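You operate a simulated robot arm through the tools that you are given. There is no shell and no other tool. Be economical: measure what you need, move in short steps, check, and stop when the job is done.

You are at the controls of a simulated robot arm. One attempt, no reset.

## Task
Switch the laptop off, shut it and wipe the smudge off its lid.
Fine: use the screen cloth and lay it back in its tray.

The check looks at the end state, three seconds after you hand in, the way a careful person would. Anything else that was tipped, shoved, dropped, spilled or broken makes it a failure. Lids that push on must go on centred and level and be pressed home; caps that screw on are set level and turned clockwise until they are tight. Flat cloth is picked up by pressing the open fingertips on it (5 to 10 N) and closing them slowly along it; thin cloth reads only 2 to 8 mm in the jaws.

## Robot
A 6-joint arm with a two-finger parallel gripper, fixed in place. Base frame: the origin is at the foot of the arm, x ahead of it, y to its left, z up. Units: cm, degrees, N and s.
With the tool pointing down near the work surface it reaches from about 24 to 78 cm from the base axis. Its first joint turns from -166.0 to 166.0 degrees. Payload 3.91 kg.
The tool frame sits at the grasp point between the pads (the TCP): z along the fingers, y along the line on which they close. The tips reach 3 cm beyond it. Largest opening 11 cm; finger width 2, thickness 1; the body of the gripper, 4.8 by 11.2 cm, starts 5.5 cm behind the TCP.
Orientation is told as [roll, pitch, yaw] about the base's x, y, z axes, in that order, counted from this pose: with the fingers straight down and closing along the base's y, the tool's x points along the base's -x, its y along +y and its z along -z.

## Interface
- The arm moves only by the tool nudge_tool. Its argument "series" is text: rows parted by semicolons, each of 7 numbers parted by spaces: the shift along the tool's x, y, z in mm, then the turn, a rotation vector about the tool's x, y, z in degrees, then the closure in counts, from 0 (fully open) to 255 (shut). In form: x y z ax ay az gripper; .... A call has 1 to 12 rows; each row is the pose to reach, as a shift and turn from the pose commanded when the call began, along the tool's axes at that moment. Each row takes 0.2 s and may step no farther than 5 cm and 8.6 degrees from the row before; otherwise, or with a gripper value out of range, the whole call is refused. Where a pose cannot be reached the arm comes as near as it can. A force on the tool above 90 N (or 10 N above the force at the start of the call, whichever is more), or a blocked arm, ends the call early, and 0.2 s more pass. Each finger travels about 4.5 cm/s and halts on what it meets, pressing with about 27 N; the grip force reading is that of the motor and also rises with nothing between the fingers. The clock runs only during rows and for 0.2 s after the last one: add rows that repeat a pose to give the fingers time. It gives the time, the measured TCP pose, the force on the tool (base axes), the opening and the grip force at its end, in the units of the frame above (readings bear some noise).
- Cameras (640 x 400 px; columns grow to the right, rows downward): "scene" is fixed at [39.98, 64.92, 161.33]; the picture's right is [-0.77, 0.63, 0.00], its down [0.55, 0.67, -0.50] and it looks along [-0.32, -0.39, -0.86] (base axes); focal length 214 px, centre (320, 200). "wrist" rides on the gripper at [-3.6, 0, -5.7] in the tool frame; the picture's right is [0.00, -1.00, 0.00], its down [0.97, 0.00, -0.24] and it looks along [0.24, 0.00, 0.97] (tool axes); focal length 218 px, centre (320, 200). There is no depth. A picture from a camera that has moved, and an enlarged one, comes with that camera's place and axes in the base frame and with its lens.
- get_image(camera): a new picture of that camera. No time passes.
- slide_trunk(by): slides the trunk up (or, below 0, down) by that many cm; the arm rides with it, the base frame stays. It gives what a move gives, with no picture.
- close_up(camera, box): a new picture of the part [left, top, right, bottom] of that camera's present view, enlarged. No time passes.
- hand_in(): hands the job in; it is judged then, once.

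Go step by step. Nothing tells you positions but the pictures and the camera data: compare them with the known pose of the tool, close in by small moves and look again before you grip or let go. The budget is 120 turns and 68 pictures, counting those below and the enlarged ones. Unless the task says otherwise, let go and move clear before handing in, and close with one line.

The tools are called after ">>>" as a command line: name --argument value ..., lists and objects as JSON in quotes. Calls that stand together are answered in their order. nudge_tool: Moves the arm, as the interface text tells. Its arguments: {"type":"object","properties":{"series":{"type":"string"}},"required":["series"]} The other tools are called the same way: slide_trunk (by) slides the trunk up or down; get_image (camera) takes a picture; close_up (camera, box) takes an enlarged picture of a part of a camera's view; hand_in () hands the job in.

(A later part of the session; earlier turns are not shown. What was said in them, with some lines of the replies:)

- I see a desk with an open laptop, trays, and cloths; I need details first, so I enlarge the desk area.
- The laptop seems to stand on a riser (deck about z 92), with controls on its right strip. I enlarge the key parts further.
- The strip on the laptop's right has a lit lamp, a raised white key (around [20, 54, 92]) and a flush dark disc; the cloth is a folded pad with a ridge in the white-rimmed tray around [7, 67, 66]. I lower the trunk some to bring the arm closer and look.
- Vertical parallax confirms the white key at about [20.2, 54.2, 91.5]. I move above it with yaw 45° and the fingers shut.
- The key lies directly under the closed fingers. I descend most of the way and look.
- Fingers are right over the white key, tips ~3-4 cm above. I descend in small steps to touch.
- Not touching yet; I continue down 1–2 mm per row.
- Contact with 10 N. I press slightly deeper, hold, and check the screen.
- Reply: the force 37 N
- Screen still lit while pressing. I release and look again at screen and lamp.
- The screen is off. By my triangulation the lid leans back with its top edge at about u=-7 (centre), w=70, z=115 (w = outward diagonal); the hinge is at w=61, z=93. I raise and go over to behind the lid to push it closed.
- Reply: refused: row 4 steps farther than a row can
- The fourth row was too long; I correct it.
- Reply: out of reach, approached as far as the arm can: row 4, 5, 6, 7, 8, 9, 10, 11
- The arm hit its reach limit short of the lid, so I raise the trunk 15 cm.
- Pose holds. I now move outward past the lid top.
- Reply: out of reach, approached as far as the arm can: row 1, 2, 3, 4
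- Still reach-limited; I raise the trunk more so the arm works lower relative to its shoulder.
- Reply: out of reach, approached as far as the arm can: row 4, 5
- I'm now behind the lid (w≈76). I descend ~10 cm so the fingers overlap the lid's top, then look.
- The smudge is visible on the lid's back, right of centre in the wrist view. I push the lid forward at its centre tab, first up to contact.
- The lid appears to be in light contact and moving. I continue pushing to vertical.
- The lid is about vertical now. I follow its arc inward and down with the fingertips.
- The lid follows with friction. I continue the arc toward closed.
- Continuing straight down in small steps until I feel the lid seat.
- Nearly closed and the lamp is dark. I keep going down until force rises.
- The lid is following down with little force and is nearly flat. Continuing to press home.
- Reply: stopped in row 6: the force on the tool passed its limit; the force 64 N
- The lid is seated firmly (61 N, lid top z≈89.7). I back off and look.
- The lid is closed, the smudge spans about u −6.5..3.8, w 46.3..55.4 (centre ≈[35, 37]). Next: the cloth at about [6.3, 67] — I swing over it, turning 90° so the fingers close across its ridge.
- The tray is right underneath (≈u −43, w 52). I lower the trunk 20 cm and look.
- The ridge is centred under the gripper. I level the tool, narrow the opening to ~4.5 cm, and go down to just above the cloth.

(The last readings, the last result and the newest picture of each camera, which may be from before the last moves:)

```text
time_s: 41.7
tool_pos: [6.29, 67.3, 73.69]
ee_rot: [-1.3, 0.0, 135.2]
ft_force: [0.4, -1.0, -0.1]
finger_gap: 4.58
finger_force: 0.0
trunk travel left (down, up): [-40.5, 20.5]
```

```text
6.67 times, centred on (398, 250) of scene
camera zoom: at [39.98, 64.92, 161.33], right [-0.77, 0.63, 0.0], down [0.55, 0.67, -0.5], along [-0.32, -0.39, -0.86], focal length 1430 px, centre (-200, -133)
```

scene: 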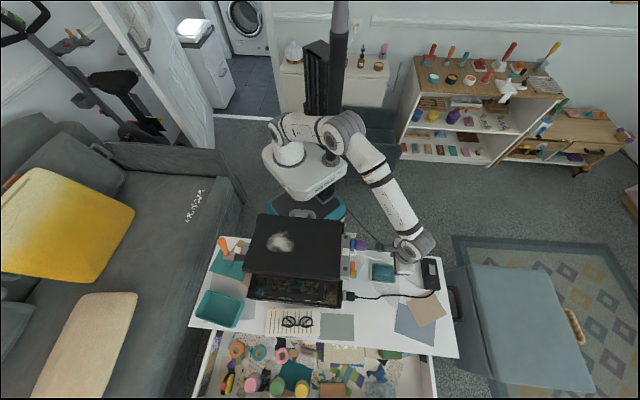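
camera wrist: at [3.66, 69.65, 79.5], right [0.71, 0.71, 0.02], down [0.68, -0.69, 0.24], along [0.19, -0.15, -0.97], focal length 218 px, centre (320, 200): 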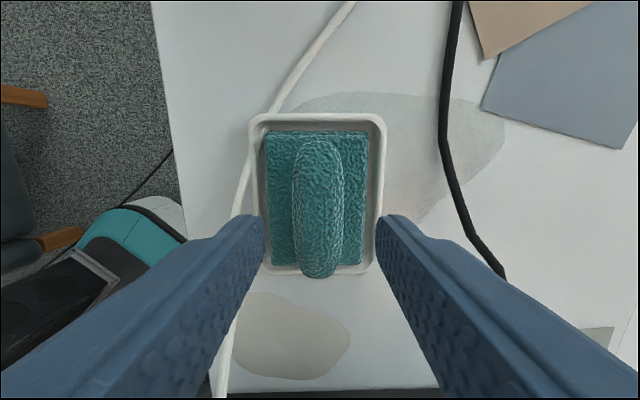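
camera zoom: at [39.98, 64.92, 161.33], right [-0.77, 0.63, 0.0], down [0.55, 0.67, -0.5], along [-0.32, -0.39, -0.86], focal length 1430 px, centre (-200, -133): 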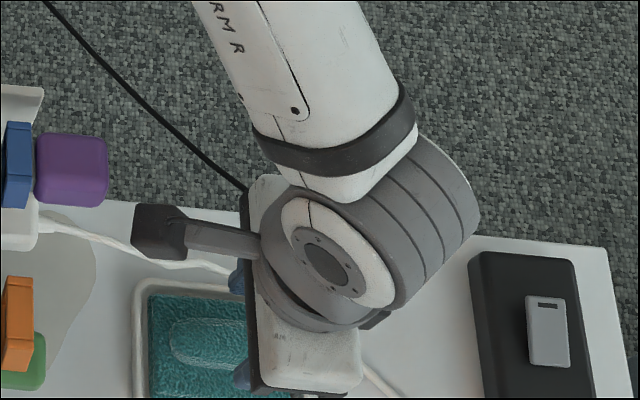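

Well centred. I narrow to ~3.8 cm, level the tool and lower gently until the tips touch the pad beside the ridge.

>>> nudge_tool --series "0 0 0 -1.3 0 0 166; 0 0 10 -1.3 0 0 166; 0 0 18 -1.3 0 0 166; 0 0 24 -1.3 0 0 166; 0 0 28 -1.3 0 0 166; 0 0 31 -1.3 0 0 166"

>>> close_up --camera "wrist" --box '[160, 80, 480, 280]'

```text
time_s: 43.1
tool_pos: [6.38, 67.26, 70.71]
ee_rot: [0.0, 0.2, 135.1]
ft_force: [0.2, -0.5, 0.1]
finger_gap: 3.84
finger_force: 0.1
trunk travel left (down, up): [-40.5, 20.5]
```

```text
2.00 times, centred on (320, 180) of wrist
camera zoom: at [3.79, 69.73, 76.41], right [0.71, 0.71, 0.0], down [0.69, -0.69, 0.24], along [0.17, -0.17, -0.97], focal length 436 px, centre (320, 240)
```

zoom: 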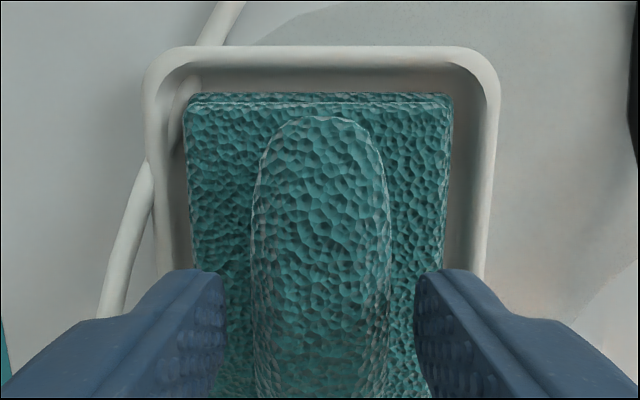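

Tips straddle the ridge inside the tray. Lowering a few mm more to light contact.

>>> nudge_tool --series "0 0 3 0 0 0 166; 0 0 6 0 0 0 166; 0 0 9 0 0 0 166; 0 0 11 0 0 0 166"

```text
time_s: 44.1
tool_pos: [6.41, 67.2, 69.64]
ee_rot: [-0.1, 0.0, 135.1]
ft_force: [0.6, 0.0, 0.0]
finger_gap: 3.85
finger_force: 0.1
trunk travel left (down, up): [-40.5, 20.5]
```

>>> nudge_tool --series "0 0 2 0 0 0 166; 0 0 4 0 0 0 166; 0 0 6 0 0 0 166; 0 0 8 0 0 0 166"

>>> close_up --camera "wrist" --box '[160, 80, 480, 280]'

```text
time_s: 45.1
tool_pos: [6.35, 67.19, 68.87]
ee_rot: [0.0, 0.0, 135.1]
ft_force: [1.1, -2.1, 7.3]
finger_gap: 3.84
finger_force: 0.1
trunk travel left (down, up): [-40.5, 20.5]
```

```text
2.00 times, centred on (320, 180) of wrist
camera zoom: at [3.77, 69.73, 74.66], right [0.71, 0.71, 0.0], down [0.69, -0.69, 0.24], along [0.17, -0.17, -0.97], focal length 436 px, centre (320, 240)
```

zoom: 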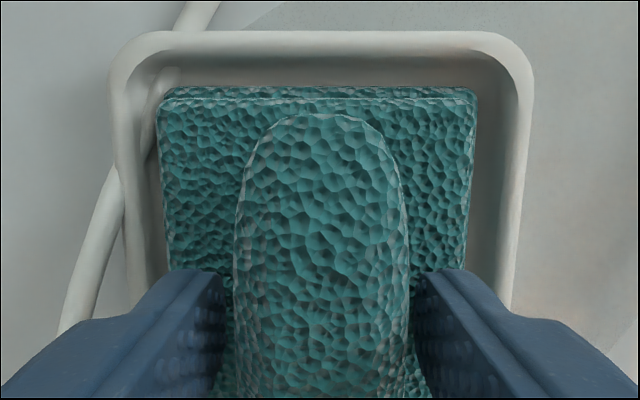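

Contact at 7 N. I close slowly on the ridge.

>>> nudge_tool --series "0 0 0 0 0 0 175; 0 0 0 0 0 0 185; 0 0 0 0 0 0 195; 0 0 -1 0 0 0 205; 0 0 -1 0 0 0 215; 0 0 -1 0 0 0 225; 0 0 -1 0 0 0 240; 0 0 -1 0 0 0 255; 0 0 -1 0 0 0 255; 0 0 -1 0 0 0 255"

```text
time_s: 47.3
tool_pos: [6.37, 67.15, 68.98]
ee_rot: [0.0, -0.1, 135.2]
ft_force: [1.3, 1.5, 6.3]
finger_gap: 2.72
finger_force: 27.0
trunk travel left (down, up): [-40.5, 20.5]
```

Gripped with 2.7 cm between the jaws. Lift 10 cm and look.

>>> nudge_tool --series "0 0 -5 0 0 0 255; 0 0 -20 0 0 0 255; 0 0 -45 0 0 0 255; 0 0 -80 0 0 0 255; 0 0 -110 0 0 0 255"

>>> get_image --camera "wrist"

>>> close_up --camera "scene" --box '[336, 220, 464, 300]'

```text
time_s: 48.5
tool_pos: [6.3, 67.18, 79.85]
ee_rot: [-0.1, 0.1, 135.0]
ft_force: [-0.5, -0.2, -0.3]
finger_gap: 2.72
finger_force: 26.7
trunk travel left (down, up): [-40.5, 20.5]
```

```text
21 pictures are left
camera wrist: at [3.7, 69.71, 85.67], right [0.71, 0.71, 0.0], down [0.69, -0.69, 0.24], along [0.17, -0.17, -0.97], focal length 218 px, centre (320, 200)
```

wrist: 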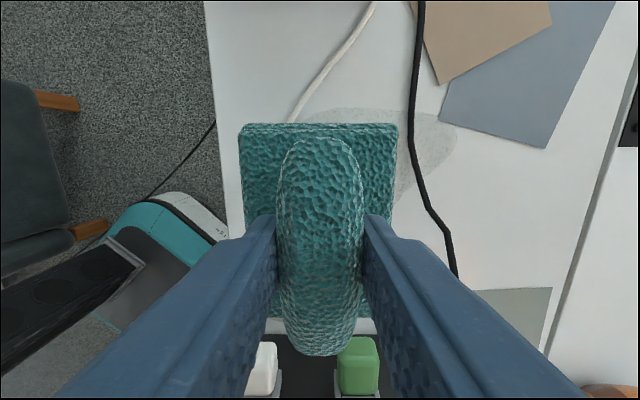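

```text
5.00 times, centred on (400, 260) of scene
camera zoom: at [39.98, 64.92, 161.33], right [-0.77, 0.63, 0.0], down [0.55, 0.67, -0.5], along [-0.32, -0.39, -0.86], focal length 1072 px, centre (-80, -100)
```

zoom: 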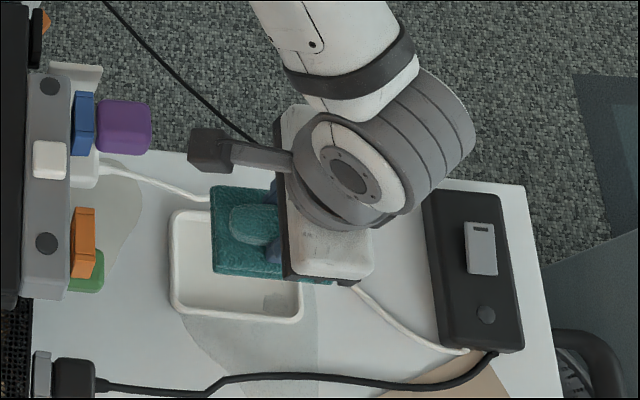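

The cloth pad is held squarely and the tray is undisturbed. I raise the trunk and carry it over the lid.

>>> slide_trunk --by 20

>>> nudge_tool --series "0 0 -40 0 0 0 255; 20 0 -60 0 0 0 255; 65 0 -60 0 0 0 255; 110 2 -60 0 0 0 255; 155 4 -60 0 0 0 255; 200 6 -60 0 0 0 255; 245 8 -60 0 0 0 255; 290 10 -60 0 0 0 255; 330 11 -60 0 0 0 255; 370 11 -60 0 0 0 255; 405 11 -60 0 0 0 255; 416 11 -60 0 0 0 255"

>>> get_image --camera "scene"

```text
time_s: 50.6
tool_pos: [6.2, 67.17, 99.84]
ee_rot: [0.0, 0.0, 135.1]
ft_force: [0.2, -0.2, 0.0]
finger_gap: 2.75
finger_force: 27.3
trunk travel left (down, up): [-60.5, 0.5]
```

```text
time_s: 53.2
tool_pos: [34.98, 36.97, 105.93]
ee_rot: [-0.1, 0.0, 135.1]
ft_force: [-0.5, 0.0, -1.0]
finger_gap: 2.71
finger_force: 26.9
trunk travel left (down, up): [-60.5, 0.5]
```

```text
19 pictures are left
```

scene: 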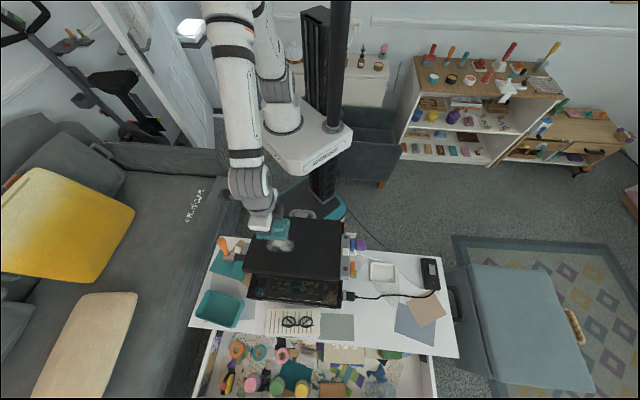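

Above the smudge. I descend toward the lid, feeling for contact.

>>> nudge_tool --series "0 0 40 0 0 0 255; 0 0 80 0 0 0 255; 0 0 105 0 0 0 255; 0 0 112 0 0 0 255; 0 0 116 0 0 0 255; 0 0 119 0 0 0 255; 0 0 121 0 0 0 255"

```text
time_s: 54.4
tool_pos: [34.83, 36.99, 95.73]
ee_rot: [-1.5, -0.2, 135.0]
ft_force: [-15.9, -21.0, 58.1]
finger_gap: 2.77
finger_force: 27.1
trunk travel left (down, up): [-60.5, 0.5]
stopped in row 5: the force on the tool passed its limit (the readings are from after the stop); the commanded pose is now the measured one
```

Contact came early with a side force: the laptop slopes up toward the hinge by ~14° (consistent with my height readings). I back off and tilt the tool to match the slope.

>>> nudge_tool --series "0 3 -15 0 0 0 255; 0 8 -25 6 0 0 255; 0 10 -25 12.5 0 0 255; 0 10 -25 12.5 0 0 255"

>>> get_image --camera "wrist"

>>> close_up --camera "scene" --box '[216, 190, 376, 290]'

```text
time_s: 55.4
tool_pos: [34.5, 36.64, 97.55]
ee_rot: [-13.6, -0.2, 134.9]
ft_force: [0.3, -0.1, -0.9]
finger_gap: 2.73
finger_force: 26.9
trunk travel left (down, up): [-60.5, 0.5]
```

```text
18 pictures are left
camera wrist: at [31.02, 38.27, 103.15], right [0.69, 0.69, 0.23], down [0.65, -0.73, 0.23], along [0.33, -0.01, -0.94], focal length 218 px, centre (320, 200)
```

wrist: 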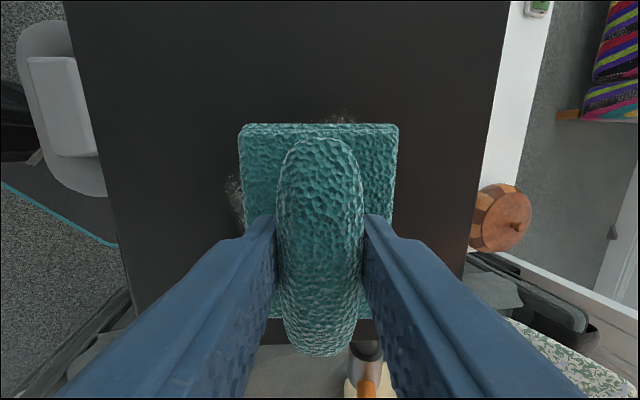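

```text
4.00 times, centred on (296, 240) of scene
camera zoom: at [39.98, 64.92, 161.33], right [-0.77, 0.63, 0.0], down [0.55, 0.67, -0.5], along [-0.32, -0.39, -0.86], focal length 858 px, centre (416, 40)
```

zoom: 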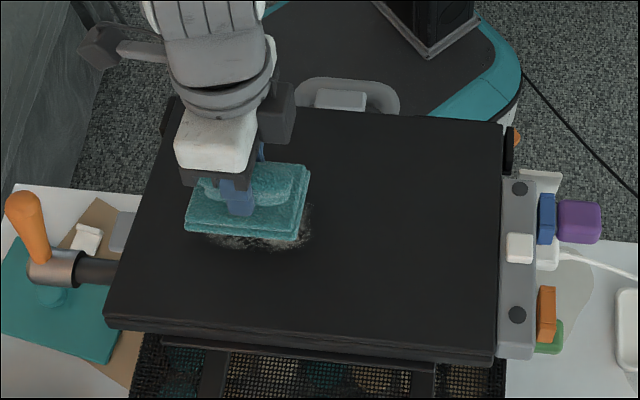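

Slope matches now. I descend along the tilted tool axis in fine steps to contact.

>>> nudge_tool --series "0 0 8 0 0 0 255; 0 0 13 0 0 0 255; 0 0 15 0 0 0 255; 0 0 17 0 0 0 255; 0 0 18 0 0 0 255; 0 0 18 0 0 0 255"

```text
time_s: 56.8
tool_pos: [34.78, 37.01, 95.83]
ee_rot: [-13.3, -0.2, 135.1]
ft_force: [-0.1, -0.9, -0.1]
finger_gap: 2.74
finger_force: 27.1
trunk travel left (down, up): [-60.5, 0.5]
```

>>> nudge_tool --series "0 0 2 0 0 0 255; 0 0 4 0 0 0 255; 0 0 5 0 0 0 255; 0 0 6 0 0 0 255; 0 0 6 0 0 0 255"

```text
time_s: 58.0
tool_pos: [34.81, 37.06, 95.48]
ee_rot: [-13.8, -0.2, 135.0]
ft_force: [0.5, -2.5, 31.4]
finger_gap: 2.76
finger_force: 27.5
trunk travel left (down, up): [-60.5, 0.5]
```

Contact at 31 N; I ease off by 1 mm and sweep along the lid, first across the middle and hinge-side band.

>>> nudge_tool --series "0 0 -1 0 0 0 255; -18 0 -1 0 0 0 255; -35 0 -1 0 0 0 255; -18 0 -1 0 0 0 255; 0 0 -1 0 0 0 255; 18 0 -1 0 0 0 255; 35 0 -1 0 0 0 255; 35 -12 -1 0 0 0 255; 35 -22 -1 0 0 0 255; 18 -22 -1 0 0 0 255; 0 -22 -1 0 0 0 255; -18 -22 -1 0 0 0 255"

```text
time_s: 60.6
tool_pos: [34.99, 40.04, 95.95]
ee_rot: [-13.5, -0.1, 135.1]
ft_force: [-2.6, 1.1, 7.6]
finger_gap: 2.72
finger_force: 26.6
trunk travel left (down, up): [-60.5, 0.5]
```

Good light contact. Continue the sweep: finish this band, then the front band.

>>> nudge_tool --series "-17 0 0.5 0 0 0 255; -17 12 0.3 0 0 0 255; -17 24 0 0 0 0 255; -17 37 0 0 0 0 255; -17 48 -0.5 0 0 0 255; -17 56 -0.8 0 0 0 255; 1 56 -0.8 0 0 0 255; 18 56 -0.8 0 0 0 255; 36 56 -0.8 0 0 0 255; 53 56 -0.8 0 0 0 255; 53 38 -0.2 0 0 0 255; 36 38 -0.2 0 0 0 255"

```text
time_s: 63.2
tool_pos: [35.07, 34.52, 95.13]
ee_rot: [-13.6, 0.0, 135.0]
ft_force: [-1.4, -6.9, 22.6]
finger_gap: 2.74
finger_force: 27.4
trunk travel left (down, up): [-60.5, 0.5]
```

Now I lift off the lid and inspect it.

>>> nudge_tool --series "0 0 -10 0 0 0 255; 0 0 -40 0 0 0 255; 0 0 -80 0 0 0 255; -50 0 -90 0 0 0 255; -100 0 -90 0 0 0 255; -140 0 -90 0 0 0 255"

>>> close_up --camera "scene" --box '[216, 190, 376, 290]'

```text
refused: row 4 steps farther than a row can; nothing moved
```

```text
4.00 times, centred on (296, 240) of scene
camera zoom: at [39.98, 64.92, 161.33], right [-0.77, 0.63, 0.0], down [0.55, 0.67, -0.5], along [-0.32, -0.39, -0.86], focal length 858 px, centre (416, 40)
```

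zoom: 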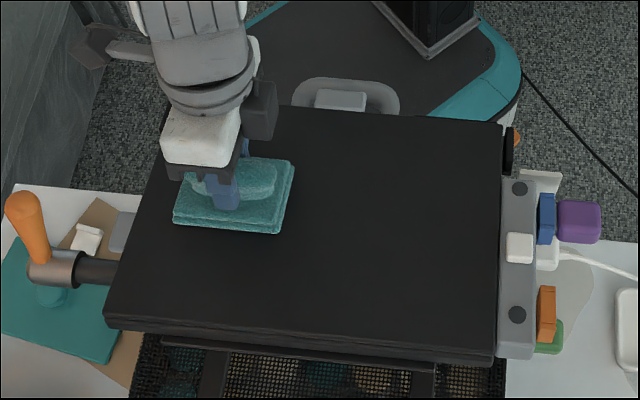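

The visible lid is clean; a row was too long, so I repeat the lift with shorter rows and check under the pad.

>>> nudge_tool --series "0 0 -10 0 0 0 255; 0 0 -40 0 0 0 255; 0 0 -80 0 0 0 255; -40 0 -90 0 0 0 255; -85 0 -90 0 0 0 255; -130 0 -90 0 0 0 255"

>>> close_up --camera "scene" --box '[216, 190, 376, 290]'

```text
time_s: 64.6
tool_pos: [24.3, 42.44, 103.67]
ee_rot: [-13.5, -0.1, 135.0]
ft_force: [-0.4, -0.7, -0.6]
finger_gap: 2.73
finger_force: 27.3
trunk travel left (down, up): [-60.5, 0.5]
```

```text
4.00 times, centred on (296, 240) of scene
camera zoom: at [39.98, 64.92, 161.33], right [-0.77, 0.63, 0.0], down [0.55, 0.67, -0.5], along [-0.32, -0.39, -0.86], focal length 858 px, centre (416, 40)
```

zoom: 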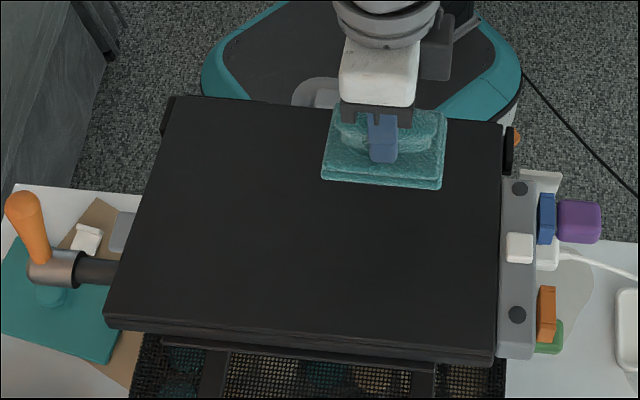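

The lid is clean. I level the tool and then carry the cloth back over its tray.

>>> nudge_tool --series "0 0 -15 -6.5 0 0 255; 0 0 -25 -13.5 0 0 255; 0 0 -25 -13.5 0 0 255"

```text
time_s: 65.4
tool_pos: [23.93, 41.92, 106.21]
ee_rot: [0.1, -0.1, 135.0]
ft_force: [0.4, 0.4, 0.0]
finger_gap: 2.74
finger_force: 27.0
trunk travel left (down, up): [-60.5, 0.5]
```

>>> nudge_tool --series "-40 -10 0 0 0 0 255; -80 -20 0 0 0 0 255; -120 -30 0 0 0 0 255; -160 -40 0 0 0 0 255; -200 -50 0 0 0 0 255; -240 -54 0 0 0 0 255; -275 -54 0 0 0 0 255; -302 -54 0 0 0 0 255; -302 -54 0 0 0 0 255"

>>> slide_trunk --by -20

>>> get_image --camera "wrist"

```text
time_s: 67.4
tool_pos: [6.34, 67.19, 106.2]
ee_rot: [0.0, -0.1, 135.0]
ft_force: [-0.2, -1.2, -1.4]
finger_gap: 2.71
finger_force: 27.3
trunk travel left (down, up): [-60.5, 0.5]
```

```text
time_s: 69.5
tool_pos: [6.46, 67.22, 86.3]
ee_rot: [0.1, -0.1, 134.9]
ft_force: [0.5, 1.2, -0.6]
finger_gap: 2.73
finger_force: 26.6
trunk travel left (down, up): [-40.5, 20.5]
```

```text
14 pictures are left
camera wrist: at [3.89, 69.67, 91.97], right [0.71, 0.71, 0.0], down [0.69, -0.69, 0.24], along [0.17, -0.17, -0.97], focal length 218 px, centre (320, 200)
```

wrist: 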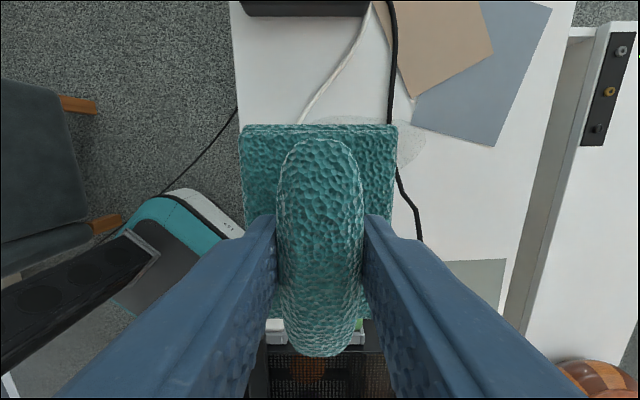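

Same grip pose as at pickup; I lower to just above the tray and check.

>>> nudge_tool --series "0 0 40 0 0 0 255; 0 0 80 0 0 0 255; 0 0 115 0 0 0 255; 0 0 140 0 0 0 255; 0 0 145 0 0 0 255"

>>> close_up --camera "scene" --box '[350, 240, 430, 290]'

>>> close_up --camera "wrist" --box '[160, 80, 480, 280]'

```text
time_s: 70.7
tool_pos: [6.33, 67.21, 71.63]
ee_rot: [0.1, 0.0, 135.0]
ft_force: [-0.7, 0.3, -0.1]
finger_gap: 2.74
finger_force: 27.1
trunk travel left (down, up): [-40.5, 20.5]
```

```text
8.00 times, centred on (390, 265) of scene
camera zoom: at [39.98, 64.92, 161.33], right [-0.77, 0.63, 0.0], down [0.55, 0.67, -0.5], along [-0.32, -0.39, -0.86], focal length 1716 px, centre (-240, -320)
```

zoom: 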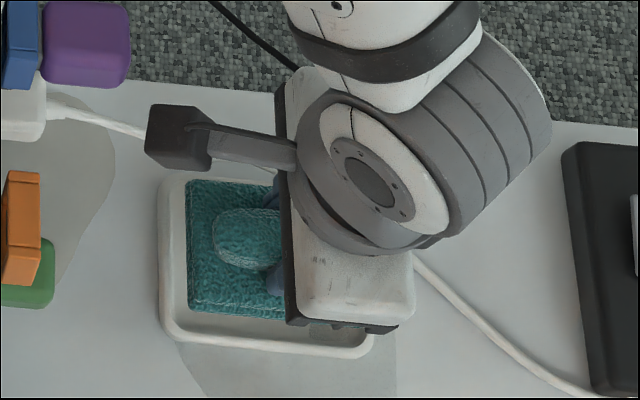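

```text
2.00 times, centred on (320, 180) of wrist
camera zoom: at [3.87, 69.67, 77.43], right [0.71, 0.71, 0.0], down [0.69, -0.69, 0.24], along [0.17, -0.17, -0.97], focal length 436 px, centre (320, 240)
```

zoom: 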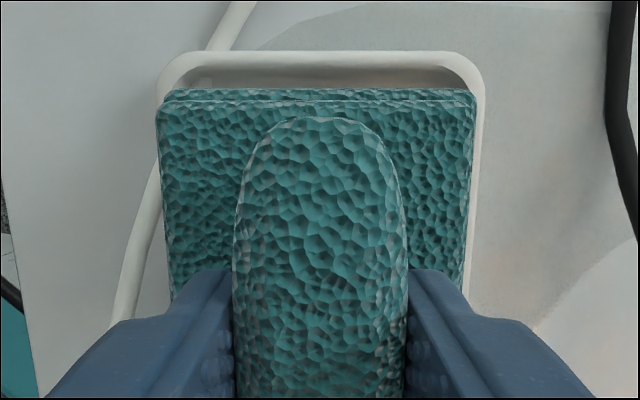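

Aligned with the tray. Lower gently onto its floor.

>>> nudge_tool --series "0 0 10 0 0 0 255; 0 0 18 0 0 0 255; 0 0 22 0 0 0 255; 0 0 25 0 0 0 255; 0 0 26 0 0 0 255"

>>> close_up --camera "wrist" --box '[160, 80, 480, 280]'

```text
time_s: 71.9
tool_pos: [6.45, 67.33, 69.17]
ee_rot: [0.0, -0.1, 135.0]
ft_force: [0.3, 0.4, -0.7]
finger_gap: 2.74
finger_force: 27.1
trunk travel left (down, up): [-40.5, 20.5]
```

```text
2.00 times, centred on (320, 180) of wrist
camera zoom: at [3.87, 69.68, 74.87], right [0.71, 0.71, 0.0], down [0.69, -0.69, 0.24], along [0.17, -0.17, -0.97], focal length 436 px, centre (320, 240)
```

zoom: 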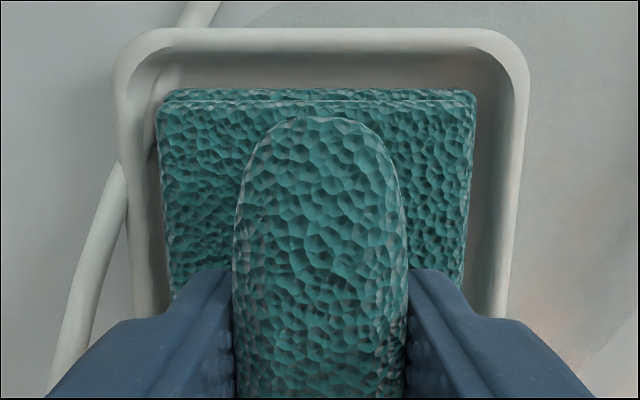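

In the tray, nearly touching; 2 mm more, then open to the earlier 3.8 cm and rise.

>>> nudge_tool --series "0 0 1 0 0 0 255; 0 0 2 0 0 0 255; 0 0 2 0 0 0 225; 0 0 2 0 0 0 195; 0 0 2 0 0 0 166; 0 0 2 0 0 0 166; 0 0 -10 0 0 0 166; 0 0 -40 0 0 0 166; 0 0 -80 0 0 0 166; 0 0 -120 0 0 0 166"

>>> get_image --camera "wrist"

```text
time_s: 74.1
tool_pos: [6.38, 67.18, 81.28]
ee_rot: [0.0, 0.0, 135.0]
ft_force: [0.3, 0.7, -0.3]
finger_gap: 3.84
finger_force: 0.1
trunk travel left (down, up): [-40.5, 20.5]
```

```text
10 pictures are left
camera wrist: at [3.85, 69.68, 87.01], right [0.71, 0.71, 0.0], down [0.69, -0.69, 0.24], along [0.17, -0.17, -0.97], focal length 218 px, centre (320, 200)
```

wrist: 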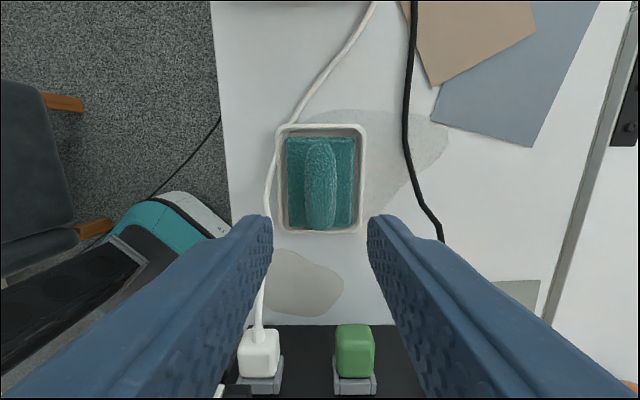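

The cloth is back in its tray. I raise the arm clear and do a final check.

>>> slide_trunk --by 18

>>> get_image --camera "scene"

>>> close_up --camera "scene" --box '[200, 200, 360, 300]'

```text
time_s: 76.1
tool_pos: [6.38, 67.11, 99.16]
ee_rot: [0.0, 0.1, 135.1]
ft_force: [-0.7, -0.1, -0.2]
finger_gap: 3.83
finger_force: 0.0
trunk travel left (down, up): [-58.5, 2.5]
```

```text
9 pictures are left
```

scene: 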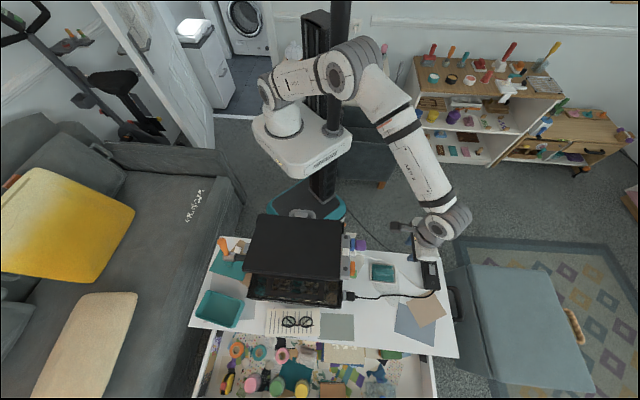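

```text
4.00 times, centred on (280, 250) of scene
camera zoom: at [39.98, 64.92, 161.33], right [-0.77, 0.63, 0.0], down [0.55, 0.67, -0.5], along [-0.32, -0.39, -0.86], focal length 858 px, centre (480, 0)
```

zoom: 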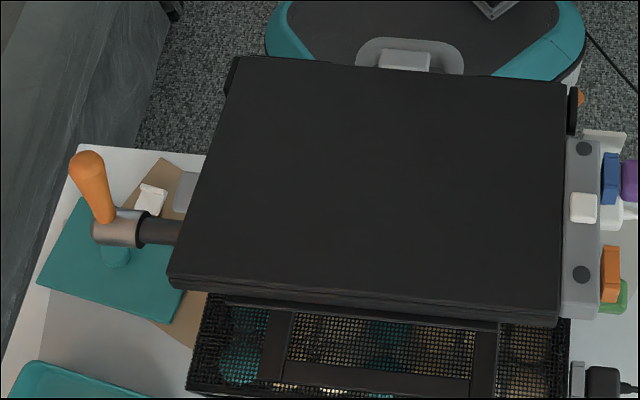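

The laptop is off, closed and clean, the cloth is in its tray and nothing else has moved. Handing in.

>>> hand_in

```text
The job is handed in.
```

The laptop is switched off and shut, the smudge is wiped off its lid, and the screen cloth is back in its tray with the arm clear.
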